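You operate a simulated robot arm through the tools that you are given. There is no shell and no other tool. Be economical: measure what you need, move in short steps, check, and stop when the job is done.

The job below is to be done with a simulated two-armed robot. You get a single attempt, and the scene is never put back.

Task
Fill the orange tub, then the green tub, to their lines from the spout.
Fine: the pipe above is full; draw with the yellow lever; leave the red gate shut and the third tub on the stand empty.

It is judged by the outcome, as a careful person would: the job done as asked, and still so three seconds after it is handed in. It fails if anything else is knocked over, pushed out of place, dropped, spilled or broken.

Robot
Two 7-joint arms with two-finger parallel grippers on one trunk, hanging from a carriage that runs on a gantry, over the field with the corners [-2283, 1134], [-2278, -146], [22, -137], [17, 1143] (x, y) and turns from -6.405 to 5.585 rad about z. Base frame: it is fixed where the carriage stands at the start and does not move with it; the origin is on the floor, on the carriage's upright axis, x ahead of it, y to its left, z up. Lengths are in mm, angles in rad, forces in N, time in s.
The left shoulder is at the start at [40, 173, 1333], the right one opposite. Places, roughly: crank on elevator a [1400, 200, 1000]; long grey spout [800, -200, 900]; orange knob on elevator a [1400, 200, 500]; red gate over the spout [900, -200, 1200]; red lever on the hopper [1400, -800, 300]; red switch at elevator a [1200, 300, 1100]; white knob on elevator a [1400, 200, 700]; white pull handle [1000, 100, 1200]; yellow lever over the spout [900, -400, 1200]. Payload 3.43 kg a hand.
The tool frame of a hand sits at the grasp point between the pads (the TCP): z along the fingers, y along the line on which they close. The tips reach 30 mm beyond it. The gripper opens to 94 mm. The fingers are 28 mm wide and 10 mm thick; the gripper's body (50 by 96 mm) begins 55 mm behind the TCP.
Orientation is that of the tool frame in the base frame, as a unit quaternion [x, y, z, w]. With the fingers straight down and closing along the base's y, the tool's x points along the base's -x, its y along +y and its z along -z.

Tools
- The arms move only by the tool servo_tool. It takes "left_moves", "right_moves" or both (then of equal length, played together; a hand with none holds still); each is a list of rows, each an object of numbers (a shift or turn left out is 0, a gripper value left out holds the last): "dx", "dy", "dz": the shift along the tool's x, y, z in m; "wx", "wy", "wz": the turn, a rotation vector about the tool's x, y, z in rad; "hand": the gripper command, from -1 (fully open) to 1 (shut), values between in proportion. In form: [{"dx": .., "dy": .., "dz": .., "wx": .., "wy": .., "wz": .., "hand": ..}, ...]. A call has 1 to 12 rows; each row is the pose to reach, as a shift and turn from the pose commanded when the call began, along the tool's axes at that moment. Each row takes 0.2 s and may step no farther than 50 mm and 0.15 rad from the row before; otherwise, or with a gripper value out of range, the whole call is refused. Where a pose cannot be reached the arm comes as near as it can. A force on the tool above 90 N (or 10 N above the force at the start of the call, whichever is more), or a blocked arm, ends the call early, and 0.2 s more pass. Each finger travels about 72 mm/s and halts on what it meets, pressing with about 45 N; the grip force reading is that of the motor and also rises with nothing between the fingers. The clock runs only during rows and for 0.2 s after the last one: add rows that repeat a pose to give the fingers time. The reply holds the time, the measured pose of the TCP, the force on the tool along the base axes, the opening and the grip force, in the units named above and with some noise, with the torque about the TCP (base axes, N m) and any sound that the robot's microphone picked up.
- Cameras (640 x 400 px; columns grow to the right, rows downward): "scene" is now at [221.9, -41, 1618.7]; the picture's right is [-0.54, -0.84, 0.00], its down [-0.66, 0.42, -0.63] and it looks along [0.53, -0.34, -0.78] (base axes); focal length 218 px, centre (320, 200). "left" rides on the left gripper at [76, -14, -103] in its tool frame; the picture's right is [0.18, 0.98, 0.00], its down [-0.75, 0.14, -0.64] and it looks along [-0.63, 0.12, 0.77] (tool axes); focal length 243 px, centre (320, 200). "right" rides on the right gripper at [76, 14, -102] in its tool frame; the picture's right is [-0.18, 0.98, 0.00], its down [-0.75, -0.14, -0.64] and it looks along [-0.63, -0.12, 0.77] (tool axes); focal length 243 px, centre (320, 200).
- camera(camera): a new picture of that camera. It takes no simulated time.
- slide_trunk(by): slides the trunk up (or, below 0, down) by that many mm; the arms and the scene camera ride with it, the base frame stays. It gives what a move gives, with no picture.
- base_move(legs): drives the robot by 1 to 6 legs, each [ahead, left, turn to the left] in mm, mm and rad, along the robot's own axes; the way and the turn of a leg run together, so that a leg with both is an arc; at most 1500 mm and 3.142 rad a leg. The arms and the cameras ride along, it lands a little off, and it stops where it bumps. It keeps to its track: a leg is cut to what the track allows. It gives what a move gives.
- turn_head(pan, tilt): turns the head with the scene camera to pan (to the left, within 1.501 rad either way) and tilt (down, from -0.506 to 1.204), counted from straight ahead of the robot. It gives what a move gives.
- probe_pixels(camera, pixels): for up to 12 pixels [column, row] of the newest picture of that camera ("zoom" is the newest enlarged one), the place [x, y, z] in the base frame of the surface seen there, good to about 3 mm. It takes no simulated time.
- zoom(camera, box): a new picture of the part [left, top, right, bottom] of that camera's present view, enlarged. It takes no simulated time.
- close_job(): hands the job in; it is judged then, once.

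Go step by step. Measure first, check grasps and placings, and put right what went wrong. The budget is 80 turns and 58 pictures, counting those below and the enlarged ones. Unless the task says otherwise, let go and move clear before handing in, and close with one line.

The tools are called after "Call:" as a command line: name --argument value ..., lists and objects as JSON in quotes. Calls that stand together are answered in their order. servo_tool: Moves the arms, as the interface text tells. Its arguments: {"type":"object","properties":{"left_moves":{"type":"array","items":{"type":"object","properties":{"dx":{"type":"number"},"dy":{"type":"number"},"dz":{"type":"number"},"wx":{"type":"number"},"wy":{"type":"number"},"wz":{"type":"number"},"hand":{"type":"number"}}}},"right_moves":{"type":"array","items":{"type":"object","properties":{"dx":{"type":"number"},"dy":{"type":"number"},"dz":{"type":"number"},"wx":{"type":"number"},"wy":{"type":"number"},"wz":{"type":"number"},"hand":{"type":"number"}}}}},"required":[]} The other tools are called the same way: slide_trunk (by) slides the trunk up or down; base_move (legs) drives the base; turn_head (pan, tilt) turns the head that bears the scene camera; camera (camera) takes a picture; probe_pixels (camera, pixels) gives the place of the surface under pixels of a picture; zoom (camera, box) takes an enlarged picture of a part of a camera's view; close_job () hands the job in.

At the start:

```text
time_s: 0.0
left_tool_pos: [390.3, 35.9, 1414.8]
left_orientation: [-0.001, 1.0, 0.0, 0.0]
left_wrist_force: [-0.5, 1.9, -0.5]
left_wrist_torque: [0.03, 0.02, 0.0]
left_grip_width: 94.1
left_gripper_force: 0.0
right_tool_pos: [379.8, -446.8, 1367.2]
right_orientation: [0.0, 1.0, 0.001, 0.001]
right_wrist_force: [0.1, 0.9, -0.4]
right_wrist_torque: [0.0, 0.01, 0.0]
right_grip_width: 94.0
right_gripper_force: 0.1
trunk travel left (down, up): [-487.0, 294.0]
robot x, y, heading: [2.6, 1.9, 0.001]
head pan, tilt: [-0.572, 0.895]
```

scene: 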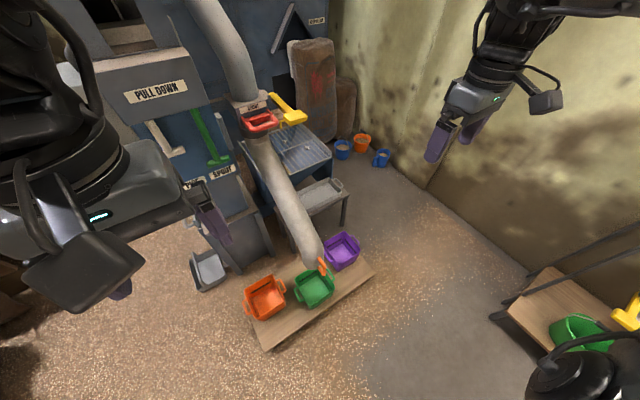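
right: 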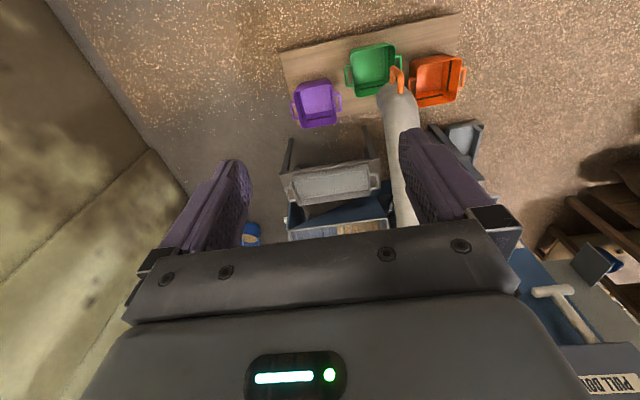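
left: 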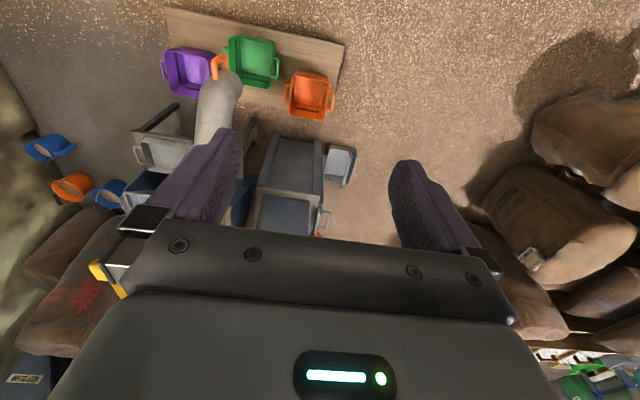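

The scene shows the spout ending near (312,250) over the green tub, with the yellow lever at (290,112) and the red gate at (260,122). I'll zoom in on both areas.

Call:
zoom --camera "scene" --box '[220, 210, 400, 350]'

Call:
zoom --camera "scene" --box '[180, 60, 360, 200]'

```text
2.86 times, centred on (310, 280) of scene
```

zoom: 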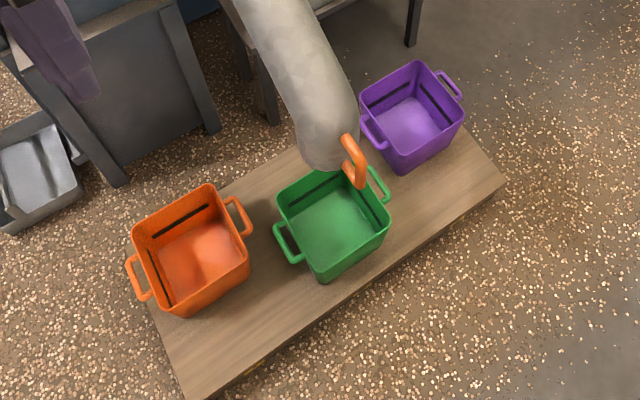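

```text
2.86 times, centred on (270, 130) of scene
```

zoom: 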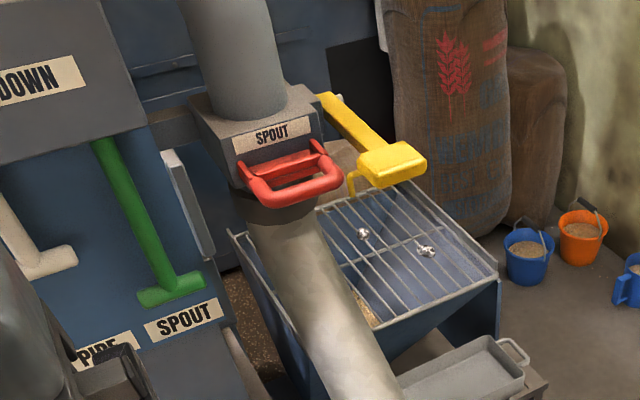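

The tubs have black fill lines inside, and the spout has an orange handle at its mouth. I'll probe all the parts.

Call:
probe_pixels --camera "zoom" --pixels '[[375, 170], [410, 155], [390, 150], [395, 175], [360, 135], [328, 102], [352, 185], [290, 190], [270, 140], [230, 60], [310, 230], [360, 380]]'

Call:
probe_pixels --camera "scene" --pixels '[[265, 300], [275, 283], [257, 282], [315, 290], [302, 280], [342, 250], [312, 250], [318, 265], [322, 262], [330, 300], [264, 320], [300, 210]]'

Call:
camera --camera "scene"

```text
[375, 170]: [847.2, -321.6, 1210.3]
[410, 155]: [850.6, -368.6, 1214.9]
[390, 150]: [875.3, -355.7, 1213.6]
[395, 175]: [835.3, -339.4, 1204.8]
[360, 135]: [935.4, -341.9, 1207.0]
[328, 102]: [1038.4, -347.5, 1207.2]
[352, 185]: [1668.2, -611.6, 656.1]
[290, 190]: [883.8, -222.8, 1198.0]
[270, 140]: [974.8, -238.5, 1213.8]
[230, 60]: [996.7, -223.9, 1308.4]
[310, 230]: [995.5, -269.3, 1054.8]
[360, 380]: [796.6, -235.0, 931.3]
```

```text
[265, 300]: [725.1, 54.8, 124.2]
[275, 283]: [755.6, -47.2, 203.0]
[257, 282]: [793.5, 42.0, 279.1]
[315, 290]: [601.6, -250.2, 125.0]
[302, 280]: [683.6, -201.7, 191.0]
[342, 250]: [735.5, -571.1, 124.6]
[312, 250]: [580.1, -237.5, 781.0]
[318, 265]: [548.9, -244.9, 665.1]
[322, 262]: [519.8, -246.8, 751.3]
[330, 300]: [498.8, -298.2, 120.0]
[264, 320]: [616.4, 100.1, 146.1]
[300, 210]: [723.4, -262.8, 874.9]
```

```text
52 pictures are left
```

scene: 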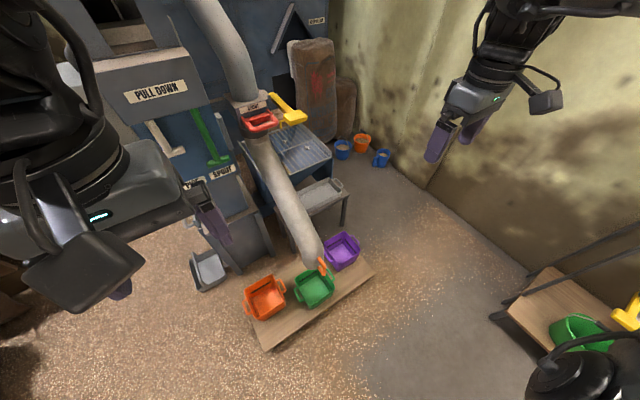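

The mouth is about 660–780 high, near the green tub, and pivots near (1000,-225). I'll look at it more closely from the wrist cameras and look at the lever again.

Call:
zoom --camera "left" --box '[140, 0, 360, 140]'

Call:
zoom --camera "scene" --box '[230, 80, 320, 140]'

Call:
probe_pixels --camera "scene" --pixels '[[269, 300], [313, 292], [342, 254], [322, 258], [326, 272], [321, 270], [310, 266]]'

Call:
probe_pixels --camera "zoom" --pixels '[[320, 200]]'

```text
2.86 times, centred on (250, 70) of left
```

zoom: 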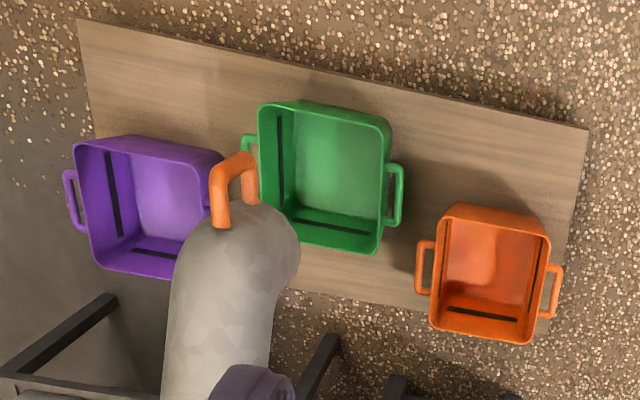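

```text
6.67 times, centred on (275, 110) of scene
```

zoom: 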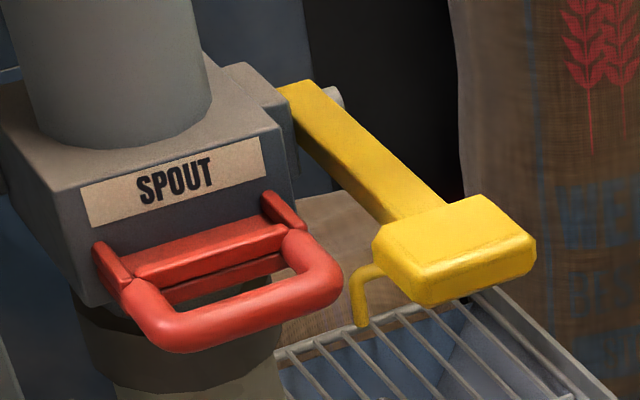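

```text
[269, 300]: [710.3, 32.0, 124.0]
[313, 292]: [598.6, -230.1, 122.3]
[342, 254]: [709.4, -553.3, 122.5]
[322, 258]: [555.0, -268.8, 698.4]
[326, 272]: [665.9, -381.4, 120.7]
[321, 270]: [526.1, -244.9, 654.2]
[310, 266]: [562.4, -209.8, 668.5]
```

```text
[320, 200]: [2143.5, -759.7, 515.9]
```

The tub centres are about orange (710,32), green (599,-230) and purple (709,-553). The D-handle on the spout lies in the plane y≈-246, x≈520–550, z≈655–755. I'll shift the base to the right and lower the trunk so the left hand can reach the handle and the right hand the lever.

Call:
base_move --legs '[[0, -125, 0]]'

Call:
slide_trunk --by -250

Call:
servo_tool --left_moves '[{"wy": -0.15}, {"wy": -0.3}, {"wy": -0.45}, {"wy": -0.6}, {"wy": -0.75}, {"wy": -0.9}, {"wy": -1.05}, {"wy": -1.2}, {"wy": -1.35}, {"wy": -1.45}]' --right_moves '[{"wy": -0.15}, {"wy": -0.3}, {"wy": -0.45}, {"wy": -0.6}, {"wy": -0.75}, {"wy": -0.9}, {"wy": -1.05}, {"wy": -1.05}, {"wy": -1.05}, {"wy": -1.05}]'

Call:
camera --camera "scene"

Call:
camera --camera "right"

```text
time_s: 1.2
left_tool_pos: [390.0, -85.6, 1416.1]
left_orientation: [0.001, 1.0, -0.001, 0.0]
left_wrist_force: [-0.4, 0.0, 0.7]
left_wrist_torque: [0.03, -0.01, 0.0]
left_grip_width: 94.0
left_gripper_force: 0.0
right_tool_pos: [379.3, -569.3, 1366.9]
right_orientation: [0.001, 1.0, 0.0, 0.0]
right_wrist_force: [0.3, -0.1, -0.5]
right_wrist_torque: [0.0, 0.01, -0.03]
right_grip_width: 94.0
right_gripper_force: 0.0
trunk travel left (down, up): [-487.0, 294.0]
robot x, y, heading: [2.0, -122.1, -0.002]
head pan, tilt: [-0.572, 0.895]
```

```text
time_s: 3.8
left_tool_pos: [390.6, -84.8, 1165.1]
left_orientation: [0.0, 1.0, -0.001, 0.0]
left_wrist_force: [0.3, 0.5, -0.5]
left_wrist_torque: [0.04, -0.02, 0.01]
left_grip_width: 94.0
left_gripper_force: 0.0
right_tool_pos: [379.9, -567.4, 1116.8]
right_orientation: [0.001, 1.0, 0.0, 0.0]
right_wrist_force: [0.1, -0.5, -0.3]
right_wrist_torque: [0.0, 0.03, 0.01]
right_grip_width: 93.7
right_gripper_force: 0.1
trunk travel left (down, up): [-237.0, 544.0]
robot x, y, heading: [-1.6, -118.4, -0.008]
head pan, tilt: [-0.572, 0.895]
```

```text
time_s: 5.5
left_tool_pos: [429.9, -23.5, 1176.0]
left_orientation: [-0.106, 0.86, -0.007, 0.499]
left_wrist_force: [0.2, -0.4, 0.5]
left_wrist_torque: [0.01, 0.03, -0.01]
left_grip_width: 94.1
left_gripper_force: 0.0
left hand out of reach, approached as far as the arm can: row 1
right_tool_pos: [380.0, -569.0, 1115.8]
right_orientation: [0.0, 0.866, -0.001, 0.501]
right_wrist_force: [0.5, 0.9, 0.3]
right_wrist_torque: [0.0, -0.01, -0.01]
right_grip_width: 94.0
right_gripper_force: 0.0
trunk travel left (down, up): [-237.0, 544.0]
robot x, y, heading: [0.8, -124.4, 0.004]
head pan, tilt: [-0.572, 0.895]
stopped in row 8 (left hand): the arm was blocked; the commanded pose is now the measured one
```

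```text
49 pictures are left
```

scene: 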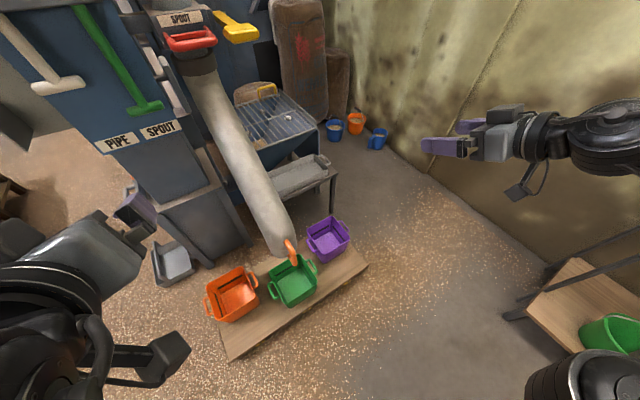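

```text
48 pictures are left
```

right: 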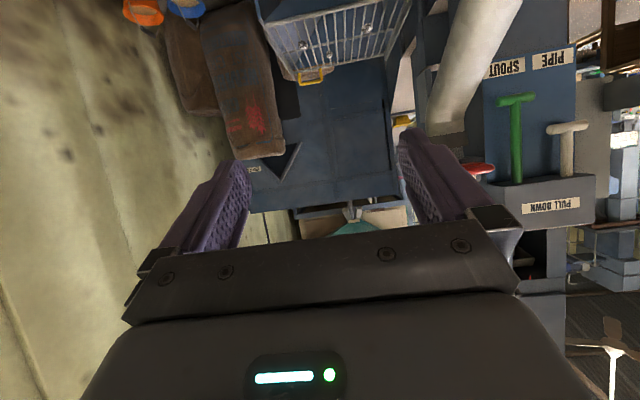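

The left hand stopped at about a 60° tilt, which is usable. I'll move it down toward the spout handle to about (430,-200,800) and look.

Call:
servo_tool --left_moves '[{"dx": 0.0394, "dy": -0.0142, "dz": 0.0191}, {"dx": 0.0789, "dy": -0.0284, "dz": 0.0382}, {"dx": 0.1183, "dy": -0.0427, "dz": 0.0573}, {"dx": 0.1578, "dy": -0.0569, "dz": 0.0764}, {"dx": 0.1972, "dy": -0.0711, "dz": 0.0956}, {"dx": 0.2367, "dy": -0.0853, "dz": 0.1147}, {"dx": 0.2761, "dy": -0.0996, "dz": 0.1338}, {"dx": 0.3156, "dy": -0.1138, "dz": 0.1529}, {"dx": 0.355, "dy": -0.128, "dz": 0.172}]'

Call:
camera --camera "left"

```text
time_s: 7.5
left_tool_pos: [475.8, -178.4, 808.1]
left_orientation: [-0.103, 0.864, -0.012, 0.493]
left_wrist_force: [-0.6, -1.4, -0.3]
left_wrist_torque: [0.0, 0.02, 0.01]
left_grip_width: 94.2
left_gripper_force: 0.0
left hand out of reach, approached as far as the arm can: row 7, 8, 9
right_tool_pos: [379.2, -568.7, 1115.9]
right_orientation: [0.001, 0.866, -0.001, 0.501]
right_wrist_force: [0.3, 0.1, -0.3]
right_wrist_torque: [0.02, -0.03, -0.03]
right_grip_width: 94.2
right_gripper_force: 0.1
trunk travel left (down, up): [-237.0, 544.0]
robot x, y, heading: [-2.3, -124.6, -0.004]
head pan, tilt: [-0.572, 0.895]
```

```text
47 pictures are left
```

left: 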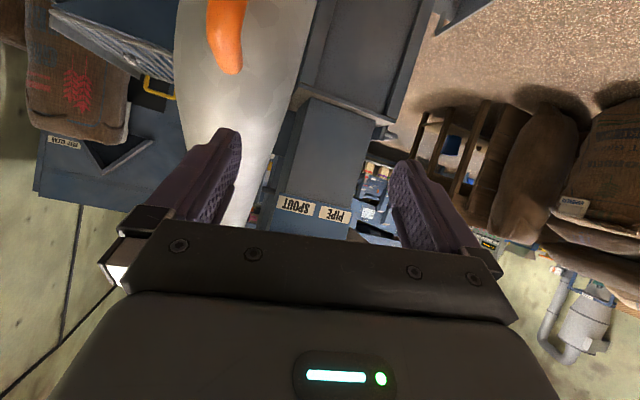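

The spout handle shows at (225,40) above the hand, which has run short of room close to the body. I'll back the base off and lower the trunk so the hand approaches with a straighter arm.

Call:
base_move --legs '[[-170, 0, 0]]'

Call:
slide_trunk --by -110

Call:
camera --camera "left"

Call:
probe_pixels --camera "left" --pixels '[[235, 20], [225, 60]]'

```text
time_s: 9.0
left_tool_pos: [307.2, -176.6, 809.7]
left_orientation: [-0.104, 0.864, -0.013, 0.492]
left_wrist_force: [0.5, -1.3, 0.3]
left_wrist_torque: [0.0, 0.0, 0.02]
left_grip_width: 93.9
left_gripper_force: 0.1
right_tool_pos: [207.3, -569.0, 1116.7]
right_orientation: [0.002, 0.866, -0.002, 0.499]
right_wrist_force: [-0.9, 0.1, -0.6]
right_wrist_torque: [-0.01, 0.01, -0.02]
right_grip_width: 93.7
right_gripper_force: 0.1
trunk travel left (down, up): [-237.0, 544.0]
robot x, y, heading: [-166.9, -120.7, -0.001]
head pan, tilt: [-0.572, 0.895]
```

```text
time_s: 10.4
left_tool_pos: [307.7, -178.2, 700.1]
left_orientation: [-0.103, 0.864, -0.013, 0.493]
left_wrist_force: [-0.2, -0.3, 1.3]
left_wrist_torque: [-0.04, -0.01, 0.02]
left_grip_width: 94.0
left_gripper_force: 0.0
right_tool_pos: [209.4, -568.5, 1007.0]
right_orientation: [0.002, 0.865, -0.001, 0.501]
right_wrist_force: [0.8, -0.3, -1.0]
right_wrist_torque: [-0.01, 0.01, 0.03]
right_grip_width: 94.0
right_gripper_force: 0.1
trunk travel left (down, up): [-127.0, 654.0]
robot x, y, heading: [-170.1, -122.4, -0.004]
head pan, tilt: [-0.572, 0.895]
```

```text
46 pictures are left
```

left: 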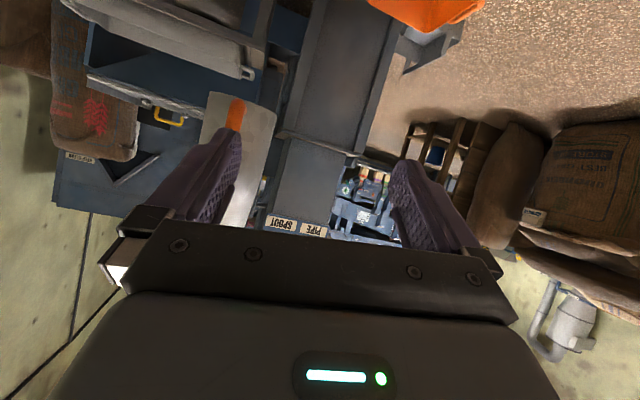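

```text
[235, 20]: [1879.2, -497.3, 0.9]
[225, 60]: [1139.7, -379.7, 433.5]
```

The handle appears at (237,115) from below. I'll level the left tool (fingers along +x) and move it to about (430,-246,705), in front of the handle.

Call:
servo_tool --left_moves '[{"dx": -0.0128, "dy": -0.0218, "dz": 0.0241, "wx": 0.032, "wy": -0.133, "wz": 0.042}, {"dx": -0.0257, "dy": -0.0436, "dz": 0.0482, "wx": 0.0645, "wy": -0.266, "wz": 0.0835}, {"dx": -0.0385, "dy": -0.0654, "dz": 0.0722, "wx": 0.097, "wy": -0.399, "wz": 0.125}, {"dx": -0.0514, "dy": -0.0872, "dz": 0.0963, "wx": 0.129, "wy": -0.532, "wz": 0.167}]'

Call:
camera --camera "left"

Call:
camera --camera "scene"

```text
time_s: 11.4
left_tool_pos: [432.3, -244.4, 703.6]
left_orientation: [0.001, 0.706, 0.0, 0.708]
left_wrist_force: [0.6, -0.4, -0.6]
left_wrist_torque: [0.04, 0.0, 0.02]
left_grip_width: 94.2
left_gripper_force: 0.1
left hand out of reach, approached as far as the arm can: row 1, 2, 3
right_tool_pos: [210.5, -568.9, 1008.4]
right_orientation: [0.001, 0.865, -0.001, 0.501]
right_wrist_force: [0.3, 0.1, -0.4]
right_wrist_torque: [0.04, 0.02, 0.01]
right_grip_width: 93.8
right_gripper_force: 0.1
trunk travel left (down, up): [-127.0, 654.0]
robot x, y, heading: [-167.6, -118.5, -0.005]
head pan, tilt: [-0.572, 0.895]
```

```text
45 pictures are left
```

left: 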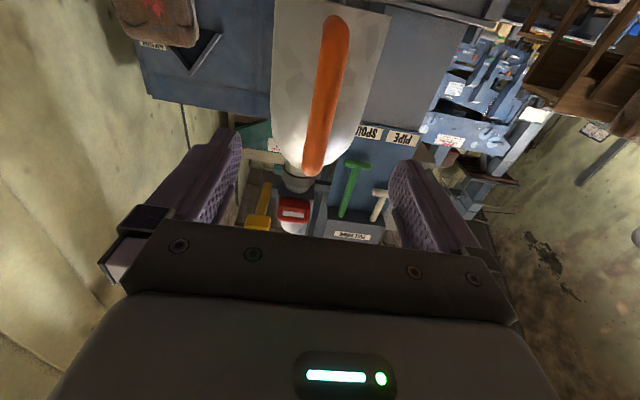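

```text
44 pictures are left
```

scene: 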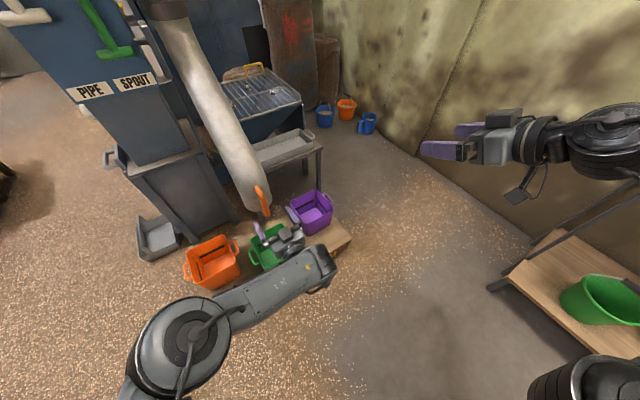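

The hand is level, and the handle bar, running (335,25)–(313,170), lies between the fingers' columns. I'll probe the handle and mouth.

Call:
probe_pixels --camera "left" --pixels '[[335, 25], [330, 80], [320, 130], [313, 165], [290, 30], [290, 100], [360, 30], [300, 5], [370, 5], [312, 178]]'

Call:
zoom --camera "scene" --box '[200, 150, 340, 280]'

```text
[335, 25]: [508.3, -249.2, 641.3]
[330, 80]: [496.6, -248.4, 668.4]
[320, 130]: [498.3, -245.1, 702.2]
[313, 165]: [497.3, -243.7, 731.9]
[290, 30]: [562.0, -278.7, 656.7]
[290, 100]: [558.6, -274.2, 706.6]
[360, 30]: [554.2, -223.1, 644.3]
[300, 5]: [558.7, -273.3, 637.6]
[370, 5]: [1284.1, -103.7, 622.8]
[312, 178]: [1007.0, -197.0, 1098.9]
```

```text
3.08 times, centred on (270, 215) of scene
```

zoom: 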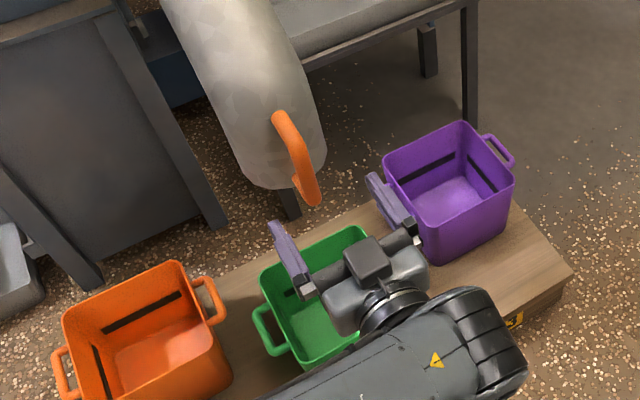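

The bar is at x≈503, y≈-246, z 640–745, and the mouth centre is about (607,-248). I'll advance 70 mm and close on the bar.

Call:
servo_tool --left_moves '[{"dz": 0.035}, {"dz": 0.068}, {"dz": 0.068, "hand": 0}, {"dz": 0.068, "hand": 1}, {"dz": 0.068, "hand": 1}, {"dz": 0.068, "hand": 1}]'

```text
time_s: 12.8
left_tool_pos: [485.5, -229.1, 709.6]
left_orientation: [0.0, 0.708, -0.001, 0.707]
left_wrist_force: [-1.7, -3.3, 0.7]
left_wrist_torque: [0.09, 0.33, -0.23]
left_grip_width: 17.7
left_gripper_force: 45.1
left hand out of reach, approached as far as the arm can: row 1, 2, 3, 4, 5, 6
right_tool_pos: [208.5, -570.8, 1005.8]
right_orientation: [0.002, 0.866, -0.002, 0.5]
right_wrist_force: [0.2, 0.4, 0.2]
right_wrist_torque: [-0.02, -0.02, -0.02]
right_grip_width: 94.0
right_gripper_force: 0.0
trunk travel left (down, up): [-127.0, 654.0]
robot x, y, heading: [-168.7, -124.5, -0.007]
head pan, tilt: [-0.572, 0.895]
```

The handle is gripped (17.7 mm). I'll start swinging it in an arc about the pivot toward the orange side.

Call:
servo_tool --left_moves '[{"dy": 0.0457, "dz": 0.0019, "wx": 0.084}, {"dy": 0.0911, "dz": 0.0077, "wx": 0.168}, {"dy": 0.136, "dz": 0.0172, "wx": 0.252}, {"dy": 0.1797, "dz": 0.0305, "wx": 0.336}]'

Call:
camera --camera "scene"

```text
time_s: 13.8
left_tool_pos: [477.9, -140.3, 743.7]
left_orientation: [0.055, 0.704, -0.056, 0.706]
left_wrist_force: [-0.1, 0.1, -0.5]
left_wrist_torque: [-0.02, -0.03, -0.01]
left_grip_width: 0.1
left_gripper_force: 33.1
left hand out of reach, approached as far as the arm can: row 2, 3, 4
right_tool_pos: [210.7, -567.1, 1005.6]
right_orientation: [0.001, 0.865, 0.0, 0.501]
right_wrist_force: [0.4, 0.2, 0.4]
right_wrist_torque: [-0.04, -0.01, -0.01]
right_grip_width: 93.9
right_gripper_force: 0.1
trunk travel left (down, up): [-127.0, 654.0]
robot x, y, heading: [-169.1, -122.2, -0.002]
head pan, tilt: [-0.572, 0.895]
```

```text
42 pictures are left
```

scene: 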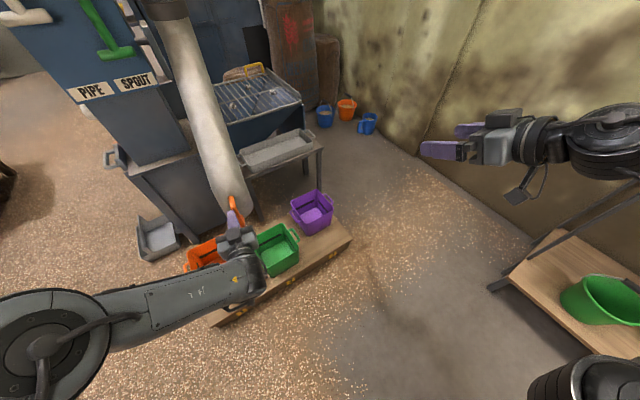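

The grip slid off at the edge of the arm's reach, but the spout had swung about half-way and stays put. I'll open, retract, and bring the base closer before gripping again.

Call:
servo_tool --left_moves '[{"dz": -0.045, "hand": -1}, {"dz": -0.09}, {"dz": -0.135}, {"dz": -0.18}]'

Call:
base_move --legs '[[110, 60, 0]]'

Call:
camera --camera "left"

```text
time_s: 14.8
left_tool_pos: [334.6, -117.5, 736.9]
left_orientation: [0.056, 0.705, -0.056, 0.705]
left_wrist_force: [0.8, -0.1, -0.3]
left_wrist_torque: [-0.02, -0.03, -0.01]
left_grip_width: 93.7
left_gripper_force: 0.0
left hand out of reach, approached as far as the arm can: row 4
right_tool_pos: [210.3, -569.1, 1006.4]
right_orientation: [0.001, 0.866, -0.002, 0.5]
right_wrist_force: [0.0, -0.4, -0.2]
right_wrist_torque: [0.01, 0.03, 0.01]
right_grip_width: 93.9
right_gripper_force: 0.1
trunk travel left (down, up): [-127.0, 654.0]
robot x, y, heading: [-169.9, -121.1, -0.004]
head pan, tilt: [-0.572, 0.895]
```

```text
time_s: 16.1
left_tool_pos: [442.7, -57.0, 737.2]
left_orientation: [0.055, 0.706, -0.057, 0.704]
left_wrist_force: [-0.3, -0.1, 0.5]
left_wrist_torque: [0.02, 0.01, 0.01]
left_grip_width: 93.9
left_gripper_force: 0.1
right_tool_pos: [318.0, -510.6, 1006.5]
right_orientation: [0.002, 0.866, -0.002, 0.501]
right_wrist_force: [0.6, -0.1, -0.9]
right_wrist_torque: [-0.02, -0.02, 0.01]
right_grip_width: 94.1
right_gripper_force: 0.2
trunk travel left (down, up): [-127.0, 654.0]
robot x, y, heading: [-57.8, -60.2, -0.006]
head pan, tilt: [-0.572, 0.895]
```

```text
41 pictures are left
```

left: 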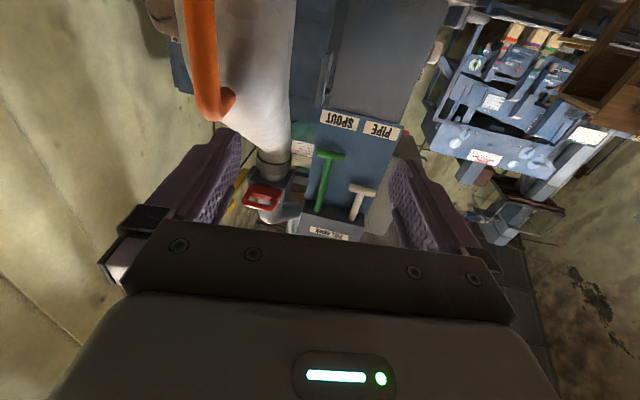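

Call:
probe_pixels --camera "left" --pixels '[[198, 20], [205, 60], [208, 100], [225, 103], [245, 20], [245, 80]]'

```text
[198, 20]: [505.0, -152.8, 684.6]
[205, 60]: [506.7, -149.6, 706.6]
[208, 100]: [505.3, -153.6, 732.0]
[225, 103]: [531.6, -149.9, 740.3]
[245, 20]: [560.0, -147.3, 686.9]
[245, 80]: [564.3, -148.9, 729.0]
```

The bar is now at (507,-151), z 640–740. I'll line up with it, advance and grip.

Call:
servo_tool --left_moves '[{"dx": 0.021, "dy": -0.0415, "dz": 0.005}, {"dx": 0.042, "dy": -0.083, "dz": 0.01}, {"dx": 0.042, "dy": -0.083, "dz": 0.05}, {"dx": 0.042, "dy": -0.083, "dz": 0.083}, {"dx": 0.042, "dy": -0.083, "dz": 0.083, "hand": 0}, {"dx": 0.042, "dy": -0.083, "dz": 0.083, "hand": 1}, {"dx": 0.042, "dy": -0.083, "dz": 0.083, "hand": 1}, {"dx": 0.042, "dy": -0.083, "dz": 0.083, "hand": 1}]'

```text
time_s: 17.9
left_tool_pos: [511.7, -149.4, 694.6]
left_orientation: [0.056, 0.705, -0.057, 0.705]
left_wrist_force: [1.2, -0.2, 1.7]
left_wrist_torque: [0.12, 0.26, 0.02]
left_grip_width: 21.5
left_gripper_force: 45.1
right_tool_pos: [319.3, -509.5, 1006.3]
right_orientation: [0.002, 0.865, -0.002, 0.501]
right_wrist_force: [0.3, -0.5, 0.4]
right_wrist_torque: [0.0, 0.0, -0.04]
right_grip_width: 94.2
right_gripper_force: 0.1
trunk travel left (down, up): [-127.0, 654.0]
robot x, y, heading: [-62.1, -60.7, -0.002]
head pan, tilt: [-0.572, 0.895]
```

The grip is firm (21.5 mm). I'll swing on along the arc.

Call:
servo_tool --left_moves '[{"dy": 0.0454, "dz": 0.0019, "wx": 0.085}, {"dy": 0.0905, "dz": 0.0077, "wx": 0.17}, {"dy": 0.135, "dz": 0.0173, "wx": 0.255}, {"dy": 0.178, "dz": 0.0306, "wx": 0.34}, {"dy": 0.2205, "dz": 0.0476, "wx": 0.425}]'

Call:
camera --camera "scene"

```text
time_s: 19.1
left_tool_pos: [433.0, -8.3, 730.8]
left_orientation: [0.185, 0.676, -0.187, 0.689]
left_wrist_force: [0.9, 1.3, -0.4]
left_wrist_torque: [0.0, -0.01, -0.07]
left_grip_width: 0.0
left_gripper_force: 32.9
left hand out of reach, approached as far as the arm can: row 2, 3, 4, 5
right_tool_pos: [320.8, -501.6, 1005.0]
right_orientation: [0.002, 0.865, 0.0, 0.502]
right_wrist_force: [0.7, 1.2, -0.2]
right_wrist_torque: [0.0, 0.03, -0.05]
right_grip_width: 94.0
right_gripper_force: 0.1
trunk travel left (down, up): [-127.0, 654.0]
robot x, y, heading: [-63.9, -60.4, -0.002]
head pan, tilt: [-0.572, 0.895]
```

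```text
40 pictures are left
```

scene: 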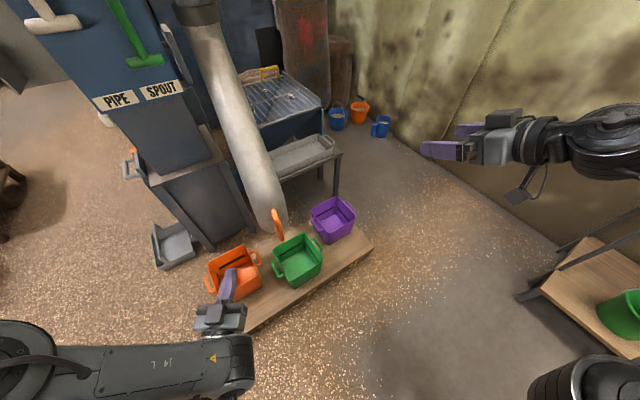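

It slipped again because yawing the hand runs the left arm out of reach. I'll keep the fingers pointing straight ahead so the bar can turn in the grip. First I'll unyaw, move the base forward and drop the trunk a little.

Call:
servo_tool --left_moves '[{"wx": -0.133, "hand": -1}, {"wx": -0.266}, {"wx": -0.399}, {"wx": -0.532}, {"wx": -0.532}]'

Call:
base_move --legs '[[65, 40, 0]]'

Call:
slide_trunk --by -40

Call:
camera --camera "left"

```text
time_s: 20.3
left_tool_pos: [463.0, -0.3, 710.8]
left_orientation: [-0.005, 0.7, -0.004, 0.714]
left_wrist_force: [-0.4, 0.0, 1.3]
left_wrist_torque: [0.03, 0.0, -0.01]
left_grip_width: 94.0
left_gripper_force: 0.0
left hand out of reach, approached as far as the arm can: row 3, 4, 5
right_tool_pos: [319.0, -511.0, 1004.8]
right_orientation: [0.002, 0.866, -0.002, 0.5]
right_wrist_force: [0.4, 0.7, 0.4]
right_wrist_torque: [0.02, 0.03, -0.01]
right_grip_width: 93.6
right_gripper_force: 0.1
trunk travel left (down, up): [-127.0, 654.0]
robot x, y, heading: [-58.9, -59.8, -0.004]
head pan, tilt: [-0.572, 0.895]
```

```text
time_s: 21.3
left_tool_pos: [526.9, 38.6, 710.4]
left_orientation: [-0.004, 0.701, -0.005, 0.713]
left_wrist_force: [-0.2, -0.5, -1.0]
left_wrist_torque: [-0.01, -0.03, -0.02]
left_grip_width: 93.8
left_gripper_force: 0.0
right_tool_pos: [382.9, -471.2, 1006.0]
right_orientation: [0.002, 0.866, -0.002, 0.5]
right_wrist_force: [0.3, 0.3, 0.5]
right_wrist_torque: [0.0, 0.01, 0.0]
right_grip_width: 94.1
right_gripper_force: 0.1
trunk travel left (down, up): [-127.0, 654.0]
robot x, y, heading: [7.0, -26.0, -0.002]
head pan, tilt: [-0.572, 0.895]
```

```text
time_s: 22.1
left_tool_pos: [527.1, 35.9, 670.1]
left_orientation: [-0.003, 0.7, -0.006, 0.714]
left_wrist_force: [0.2, 0.4, 0.1]
left_wrist_torque: [0.02, -0.02, 0.02]
left_grip_width: 94.0
left_gripper_force: 0.0
right_tool_pos: [382.3, -470.5, 966.1]
right_orientation: [0.002, 0.866, -0.002, 0.501]
right_wrist_force: [-1.1, 0.0, -0.4]
right_wrist_torque: [0.0, -0.04, 0.0]
right_grip_width: 94.1
right_gripper_force: 0.0
trunk travel left (down, up): [-87.0, 694.0]
robot x, y, heading: [3.0, -26.9, -0.002]
head pan, tilt: [-0.572, 0.895]
```

```text
39 pictures are left
```

left: 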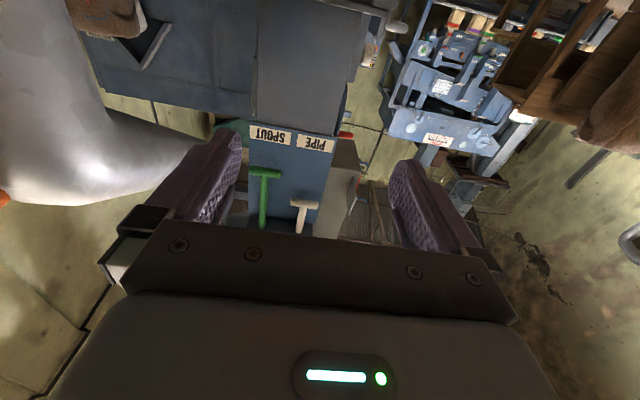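

The hand is level at (527,36,670), to the left of the spout. I need the handle's current place from the scene view.

Call:
camera --camera "scene"

```text
38 pictures are left
```

scene: 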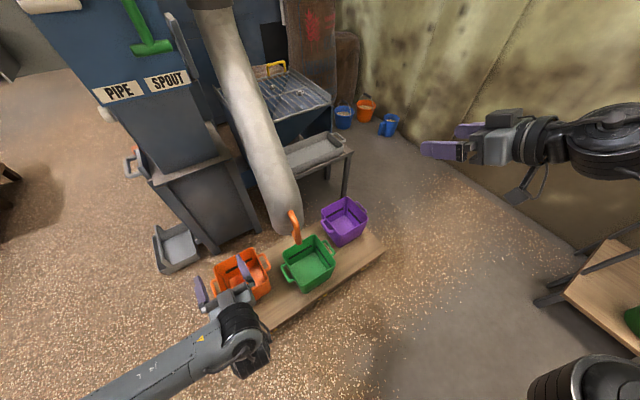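

Call:
probe_pixels --camera "scene" --pixels '[[293, 213], [296, 225], [298, 238], [275, 222], [285, 225], [262, 150], [240, 80]]'

```text
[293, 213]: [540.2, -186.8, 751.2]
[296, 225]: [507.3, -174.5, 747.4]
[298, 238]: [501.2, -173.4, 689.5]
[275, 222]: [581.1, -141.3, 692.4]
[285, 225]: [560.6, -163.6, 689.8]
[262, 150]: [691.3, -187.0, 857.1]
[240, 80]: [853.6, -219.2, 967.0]
```

The bar is at (501,-173). I'll use the base to drag it: step back so the arm is comfortable, cage the bar loosely without yaw, then drive the base along the arc.

Call:
base_move --legs '[[-115, -65, 0]]'

Call:
servo_tool --left_moves '[{"dx": -0.01, "dy": -0.045}, {"dx": -0.02, "dy": -0.09}, {"dx": -0.03, "dy": -0.135}]'

Call:
camera --camera "left"

```text
time_s: 23.4
left_tool_pos: [414.9, -25.9, 673.0]
left_orientation: [-0.004, 0.7, -0.005, 0.714]
left_wrist_force: [0.6, -0.8, -0.6]
left_wrist_torque: [-0.01, 0.03, -0.01]
left_grip_width: 94.1
left_gripper_force: 0.0
right_tool_pos: [268.9, -533.0, 965.9]
right_orientation: [0.001, 0.866, 0.0, 0.5]
right_wrist_force: [0.5, 0.7, 0.3]
right_wrist_torque: [-0.04, 0.0, -0.01]
right_grip_width: 93.8
right_gripper_force: 0.0
trunk travel left (down, up): [-87.0, 694.0]
robot x, y, heading: [-105.0, -84.9, -0.004]
head pan, tilt: [-0.572, 0.895]
```

```text
time_s: 24.2
left_tool_pos: [433.4, -160.9, 677.4]
left_orientation: [-0.005, 0.7, -0.007, 0.714]
left_wrist_force: [-0.4, 0.2, 0.0]
left_wrist_torque: [0.03, -0.01, 0.07]
left_grip_width: 94.0
left_gripper_force: 0.1
left hand out of reach, approached as far as the arm can: row 1, 2, 3
right_tool_pos: [268.4, -536.9, 966.3]
right_orientation: [0.002, 0.866, -0.003, 0.5]
right_wrist_force: [0.2, 0.2, 0.1]
right_wrist_torque: [0.01, 0.0, 0.02]
right_grip_width: 94.1
right_gripper_force: 0.1
trunk travel left (down, up): [-87.0, 694.0]
robot x, y, heading: [-109.7, -86.2, -0.005]
head pan, tilt: [-0.572, 0.895]
```

```text
37 pictures are left
```

left: 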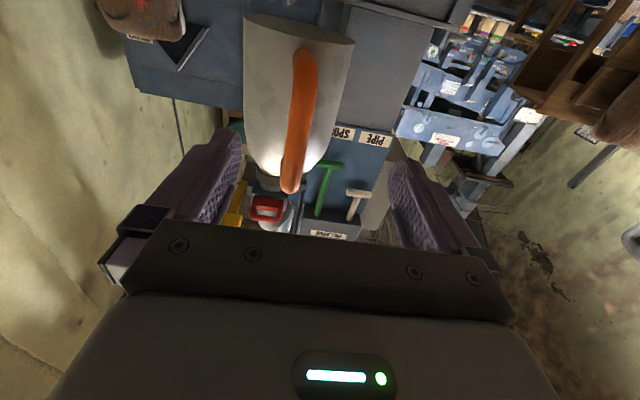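

The bar sits between the fingers. I'll advance and close to about a 30 mm cage.

Call:
servo_tool --left_moves '[{"dx": -0.01, "dy": -0.01, "dz": 0.035}, {"dx": -0.02, "dy": -0.01, "dz": 0.07}, {"dx": -0.02, "dy": -0.01, "dz": 0.07, "hand": 0.3}, {"dx": -0.02, "dy": -0.01, "dz": 0.07, "hand": 0.4}, {"dx": -0.02, "dy": -0.01, "dz": 0.07, "hand": 0.4}]'

Call:
camera --camera "left"

```text
time_s: 25.4
left_tool_pos: [503.4, -166.8, 697.3]
left_orientation: [-0.005, 0.699, -0.005, 0.715]
left_wrist_force: [0.7, -2.3, 0.6]
left_wrist_torque: [0.01, 0.03, -0.02]
left_grip_width: 29.1
left_gripper_force: 0.8
right_tool_pos: [268.7, -534.4, 966.0]
right_orientation: [0.001, 0.865, 0.0, 0.502]
right_wrist_force: [0.8, 0.6, 0.6]
right_wrist_torque: [-0.01, -0.01, 0.01]
right_grip_width: 94.2
right_gripper_force: 0.1
trunk travel left (down, up): [-87.0, 694.0]
robot x, y, heading: [-111.7, -85.8, -0.002]
head pan, tilt: [-0.572, 0.895]
```

```text
36 pictures are left
```

left: 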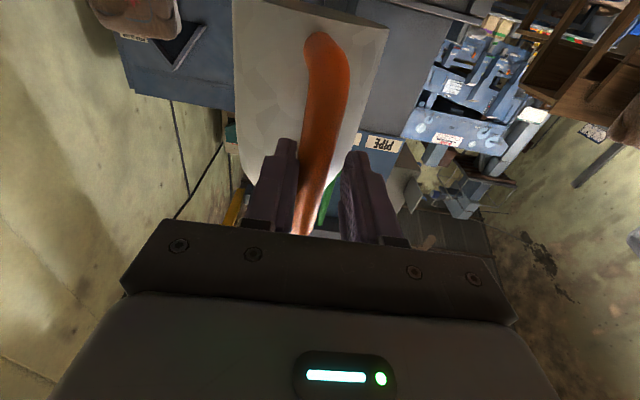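

Caged. Now I'll drive the base along the arc, stopping a bit short of the goal to check.

Call:
base_move --legs '[[19, 85, 0], [30, 75, 0], [40, 70, 0]]'

Call:
camera --camera "scene"

```text
time_s: 27.9
left_tool_pos: [590.5, 57.8, 697.0]
left_orientation: [-0.003, 0.701, -0.007, 0.713]
left_wrist_force: [0.3, -1.4, -0.2]
left_wrist_torque: [-0.03, 0.0, -0.01]
left_grip_width: 28.3
left_gripper_force: 0.1
right_tool_pos: [356.6, -307.0, 966.8]
right_orientation: [0.004, 0.866, -0.003, 0.5]
right_wrist_force: [-0.4, -0.6, -0.1]
right_wrist_torque: [0.0, 0.03, 0.01]
right_grip_width: 94.2
right_gripper_force: 0.0
trunk travel left (down, up): [-87.0, 694.0]
robot x, y, heading: [-21.7, 142.8, -0.007]
head pan, tilt: [-0.572, 0.895]
```

```text
35 pictures are left
```

scene: 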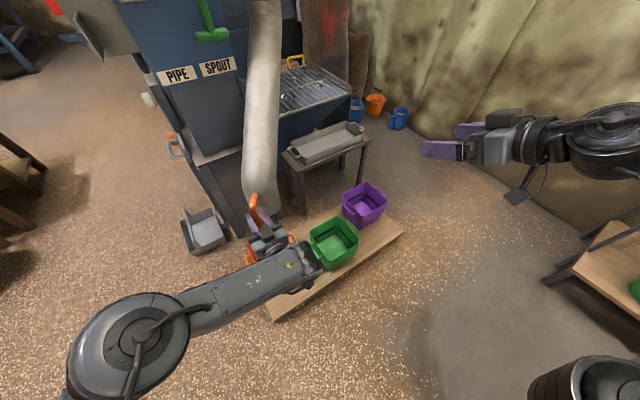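

Great, the spout swung with the hand. I'll measure the handle and spout front to find the remaining angle.

Call:
probe_pixels --camera "scene" --pixels '[[255, 200], [252, 208], [265, 195], [272, 200], [247, 190], [262, 120], [240, 258], [291, 238]]'

Call:
camera --camera "left"

```text
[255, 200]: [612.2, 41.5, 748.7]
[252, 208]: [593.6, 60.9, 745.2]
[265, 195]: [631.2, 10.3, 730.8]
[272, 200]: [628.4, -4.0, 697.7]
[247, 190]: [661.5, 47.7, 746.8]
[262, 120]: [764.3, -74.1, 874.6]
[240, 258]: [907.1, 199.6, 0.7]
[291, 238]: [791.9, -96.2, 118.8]
```

```text
34 pictures are left
```

left: 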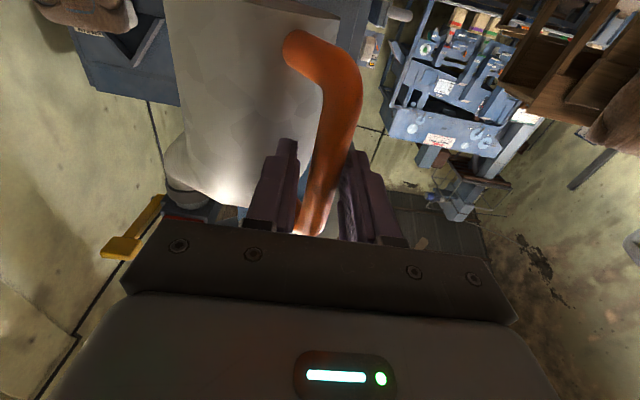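

The mouth centre is around (675,0) and the orange tub centre about (710,32). Another leg of about 55 mm along the arc.

Call:
base_move --legs '[[32, 45, 0]]'

Call:
camera --camera "scene"

Call:
camera --camera "right"

```text
time_s: 28.8
left_tool_pos: [624.4, 105.2, 698.3]
left_orientation: [-0.002, 0.701, -0.007, 0.713]
left_wrist_force: [-3.1, -9.1, -0.4]
left_wrist_torque: [0.16, -0.03, -0.09]
left_grip_width: 33.3
left_gripper_force: 5.0
right_tool_pos: [390.1, -261.1, 965.0]
right_orientation: [0.003, 0.866, -0.001, 0.5]
right_wrist_force: [-0.2, 0.9, -0.4]
right_wrist_torque: [-0.02, 0.0, -0.07]
right_grip_width: 93.8
right_gripper_force: 0.1
trunk travel left (down, up): [-87.0, 694.0]
robot x, y, heading: [12.7, 185.9, -0.005]
head pan, tilt: [-0.572, 0.895]
```

```text
33 pictures are left
```

scene: 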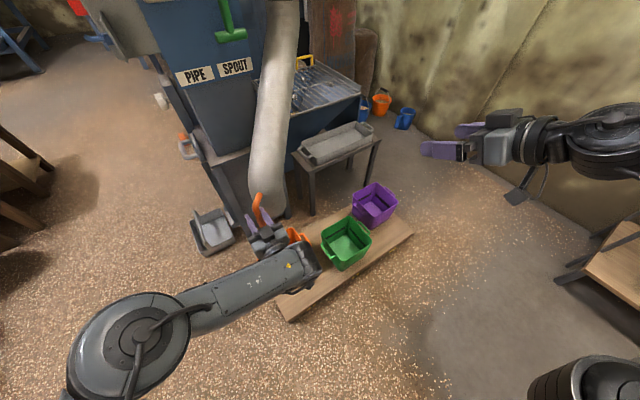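

```text
32 pictures are left
```

right: 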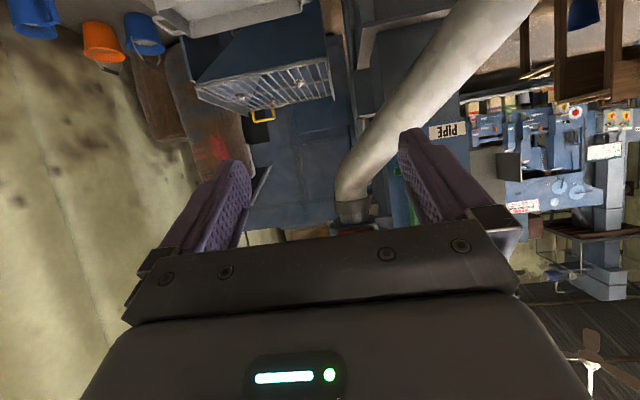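

Some sideways load (9 N, jaws pried to 33 mm) suggests the bar is fully turned in the cage. I'll open, back off and check the alignment.

Call:
servo_tool --left_moves '[{"hand": -1}, {"hand": -1}, {"dz": -0.045}, {"dz": -0.09}, {"dz": -0.135}]'

Call:
base_move --legs '[[-30, 100, 0]]'

Call:
camera --camera "scene"

```text
time_s: 30.0
left_tool_pos: [534.2, 99.2, 657.7]
left_orientation: [-0.004, 0.7, -0.011, 0.714]
left_wrist_force: [-1.0, -0.3, 0.8]
left_wrist_torque: [0.01, 0.02, 0.03]
left_grip_width: 93.9
left_gripper_force: 0.1
left hand out of reach, approached as far as the arm can: row 4, 5
right_tool_pos: [388.3, -263.2, 965.6]
right_orientation: [0.003, 0.866, -0.002, 0.499]
right_wrist_force: [-0.8, -0.3, -0.8]
right_wrist_torque: [-0.02, -0.02, -0.01]
right_grip_width: 94.1
right_gripper_force: 0.2
trunk travel left (down, up): [-87.0, 694.0]
robot x, y, heading: [10.9, 185.8, -0.01]
head pan, tilt: [-0.572, 0.895]
```

```text
time_s: 31.2
left_tool_pos: [507.3, 200.6, 658.2]
left_orientation: [-0.004, 0.7, -0.01, 0.715]
left_wrist_force: [0.9, 0.2, -1.2]
left_wrist_torque: [0.02, 0.0, -0.03]
left_grip_width: 93.8
left_gripper_force: 0.1
right_tool_pos: [360.2, -162.5, 966.0]
right_orientation: [0.003, 0.866, -0.003, 0.5]
right_wrist_force: [1.0, 0.1, -0.2]
right_wrist_torque: [-0.01, 0.02, 0.01]
right_grip_width: 94.0
right_gripper_force: 0.1
trunk travel left (down, up): [-87.0, 694.0]
robot x, y, heading: [-20.1, 287.8, -0.007]
head pan, tilt: [-0.572, 0.895]
```

```text
31 pictures are left
```

scene: 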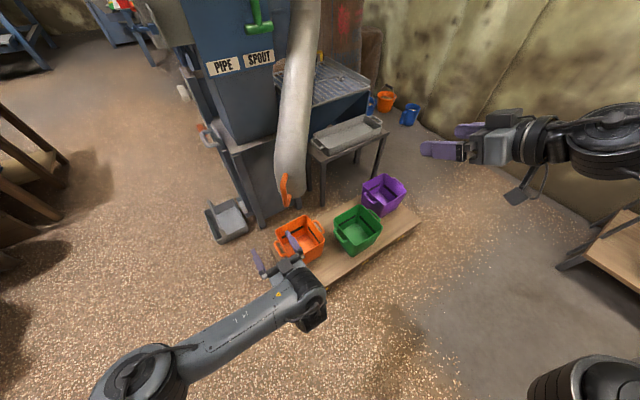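

Call:
zoom --camera "scene" --box '[240, 140, 370, 270]'

Call:
probe_pixels --camera "scene" --pixels '[[287, 202], [284, 190], [285, 180], [276, 185], [300, 185], [303, 192], [290, 130], [306, 242], [298, 248], [318, 222], [284, 232], [356, 234]]'

```text
3.08 times, centred on (305, 205) of scene
```

zoom: 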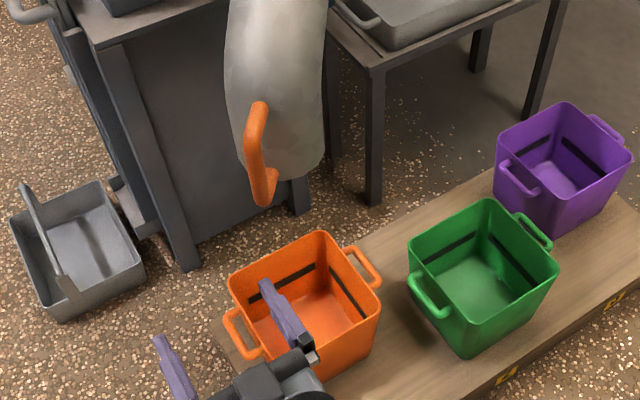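

```text
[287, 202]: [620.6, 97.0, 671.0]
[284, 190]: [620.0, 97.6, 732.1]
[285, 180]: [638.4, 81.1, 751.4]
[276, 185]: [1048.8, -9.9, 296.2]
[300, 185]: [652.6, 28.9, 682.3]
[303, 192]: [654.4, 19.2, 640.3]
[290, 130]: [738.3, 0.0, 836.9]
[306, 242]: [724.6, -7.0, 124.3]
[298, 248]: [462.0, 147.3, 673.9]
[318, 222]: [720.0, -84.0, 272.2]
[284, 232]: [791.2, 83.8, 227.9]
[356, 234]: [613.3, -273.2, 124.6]
```

Handle at (620,97) means the mouth centre is about (699,33). I'll check the orange and green tubs' rims to confirm their centres.

Call:
probe_pixels --camera "zoom" --pixels '[[232, 285], [320, 235], [377, 290], [318, 300], [340, 330], [290, 270], [350, 290], [410, 262], [488, 202], [555, 268], [468, 352], [470, 285]]'

```text
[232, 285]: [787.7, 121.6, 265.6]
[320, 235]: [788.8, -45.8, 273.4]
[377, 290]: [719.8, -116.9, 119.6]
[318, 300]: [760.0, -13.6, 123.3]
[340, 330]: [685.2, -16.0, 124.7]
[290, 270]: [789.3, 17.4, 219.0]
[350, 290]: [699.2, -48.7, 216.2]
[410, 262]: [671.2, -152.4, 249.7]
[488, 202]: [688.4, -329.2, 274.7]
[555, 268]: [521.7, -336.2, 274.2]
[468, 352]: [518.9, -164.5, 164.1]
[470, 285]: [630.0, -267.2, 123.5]
```

Centres: orange (704,37), green (604,-246), fill line z≈217. The mouth is right over orange. Next is the lever: back off, raise the trunk and turn left so the right shoulder leads.

Call:
base_move --legs '[[-150, 0, 0]]'

Call:
slide_trunk --by 320

Call:
base_move --legs '[[0, 0, 0.8], [-200, -380, 0]]'

Call:
turn_head --pan -1.1 --tilt 0.4

Call:
camera --camera "scene"

```text
time_s: 32.6
left_tool_pos: [357.7, 202.5, 658.2]
left_orientation: [-0.004, 0.699, -0.01, 0.715]
left_wrist_force: [0.4, -0.2, -1.2]
left_wrist_torque: [-0.02, 0.0, 0.01]
left_grip_width: 94.1
left_gripper_force: 0.0
right_tool_pos: [209.1, -161.2, 966.8]
right_orientation: [0.003, 0.866, -0.002, 0.501]
right_wrist_force: [0.4, -0.1, 1.1]
right_wrist_torque: [-0.01, 0.01, -0.01]
right_grip_width: 94.1
right_gripper_force: 0.0
trunk travel left (down, up): [-87.0, 694.0]
robot x, y, heading: [-171.2, 286.8, -0.004]
head pan, tilt: [-0.572, 0.895]
```

```text
time_s: 35.7
left_tool_pos: [356.9, 202.4, 978.1]
left_orientation: [-0.003, 0.7, -0.01, 0.714]
left_wrist_force: [0.1, -0.2, -0.6]
left_wrist_torque: [0.0, -0.01, 0.01]
left_grip_width: 94.0
left_gripper_force: 0.0
right_tool_pos: [208.0, -161.3, 1285.9]
right_orientation: [0.004, 0.865, -0.003, 0.501]
right_wrist_force: [0.1, -0.9, 0.0]
right_wrist_torque: [0.01, 0.02, -0.02]
right_grip_width: 93.8
right_gripper_force: 0.0
trunk travel left (down, up): [-407.0, 374.0]
robot x, y, heading: [-168.0, 287.9, -0.006]
head pan, tilt: [-0.572, 0.895]
```

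```text
time_s: 40.5
left_tool_pos: [395.6, 201.9, 977.7]
left_orientation: [-0.279, 0.641, 0.273, 0.66]
left_wrist_force: [-0.4, 0.2, -0.6]
left_wrist_torque: [0.0, 0.01, 0.04]
left_grip_width: 94.1
left_gripper_force: 0.1
right_tool_pos: [556.3, -156.3, 1287.3]
right_orientation: [-0.339, 0.797, 0.195, 0.46]
right_wrist_force: [-0.5, -0.1, 0.1]
right_wrist_torque: [0.0, 0.01, 0.02]
right_grip_width: 94.0
right_gripper_force: 0.0
trunk travel left (down, up): [-407.0, 374.0]
robot x, y, heading: [-28.2, -120.4, 0.807]
head pan, tilt: [-0.572, 0.895]
```

```text
time_s: 41.5
left_tool_pos: [394.6, 202.2, 977.8]
left_orientation: [-0.279, 0.641, 0.272, 0.661]
left_wrist_force: [0.7, -0.3, -0.3]
left_wrist_torque: [0.03, 0.0, -0.02]
left_grip_width: 94.0
left_gripper_force: 0.0
right_tool_pos: [556.6, -154.9, 1286.1]
right_orientation: [-0.339, 0.796, 0.196, 0.461]
right_wrist_force: [0.4, 0.0, -0.2]
right_wrist_torque: [0.0, -0.02, 0.01]
right_grip_width: 94.2
right_gripper_force: 0.0
trunk travel left (down, up): [-407.0, 374.0]
robot x, y, heading: [-30.9, -125.1, 0.807]
head pan, tilt: [-1.1, 0.4]
```

```text
29 pictures are left
```

scene: 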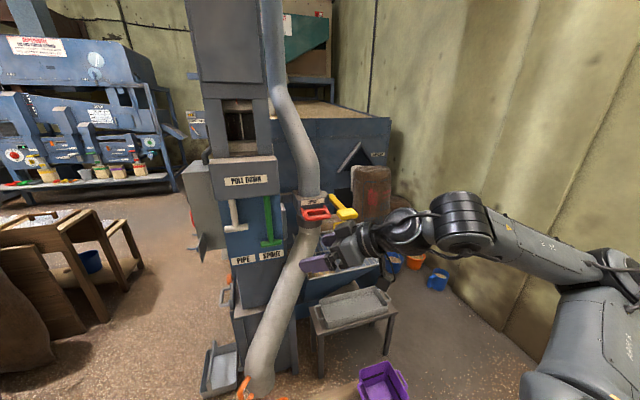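

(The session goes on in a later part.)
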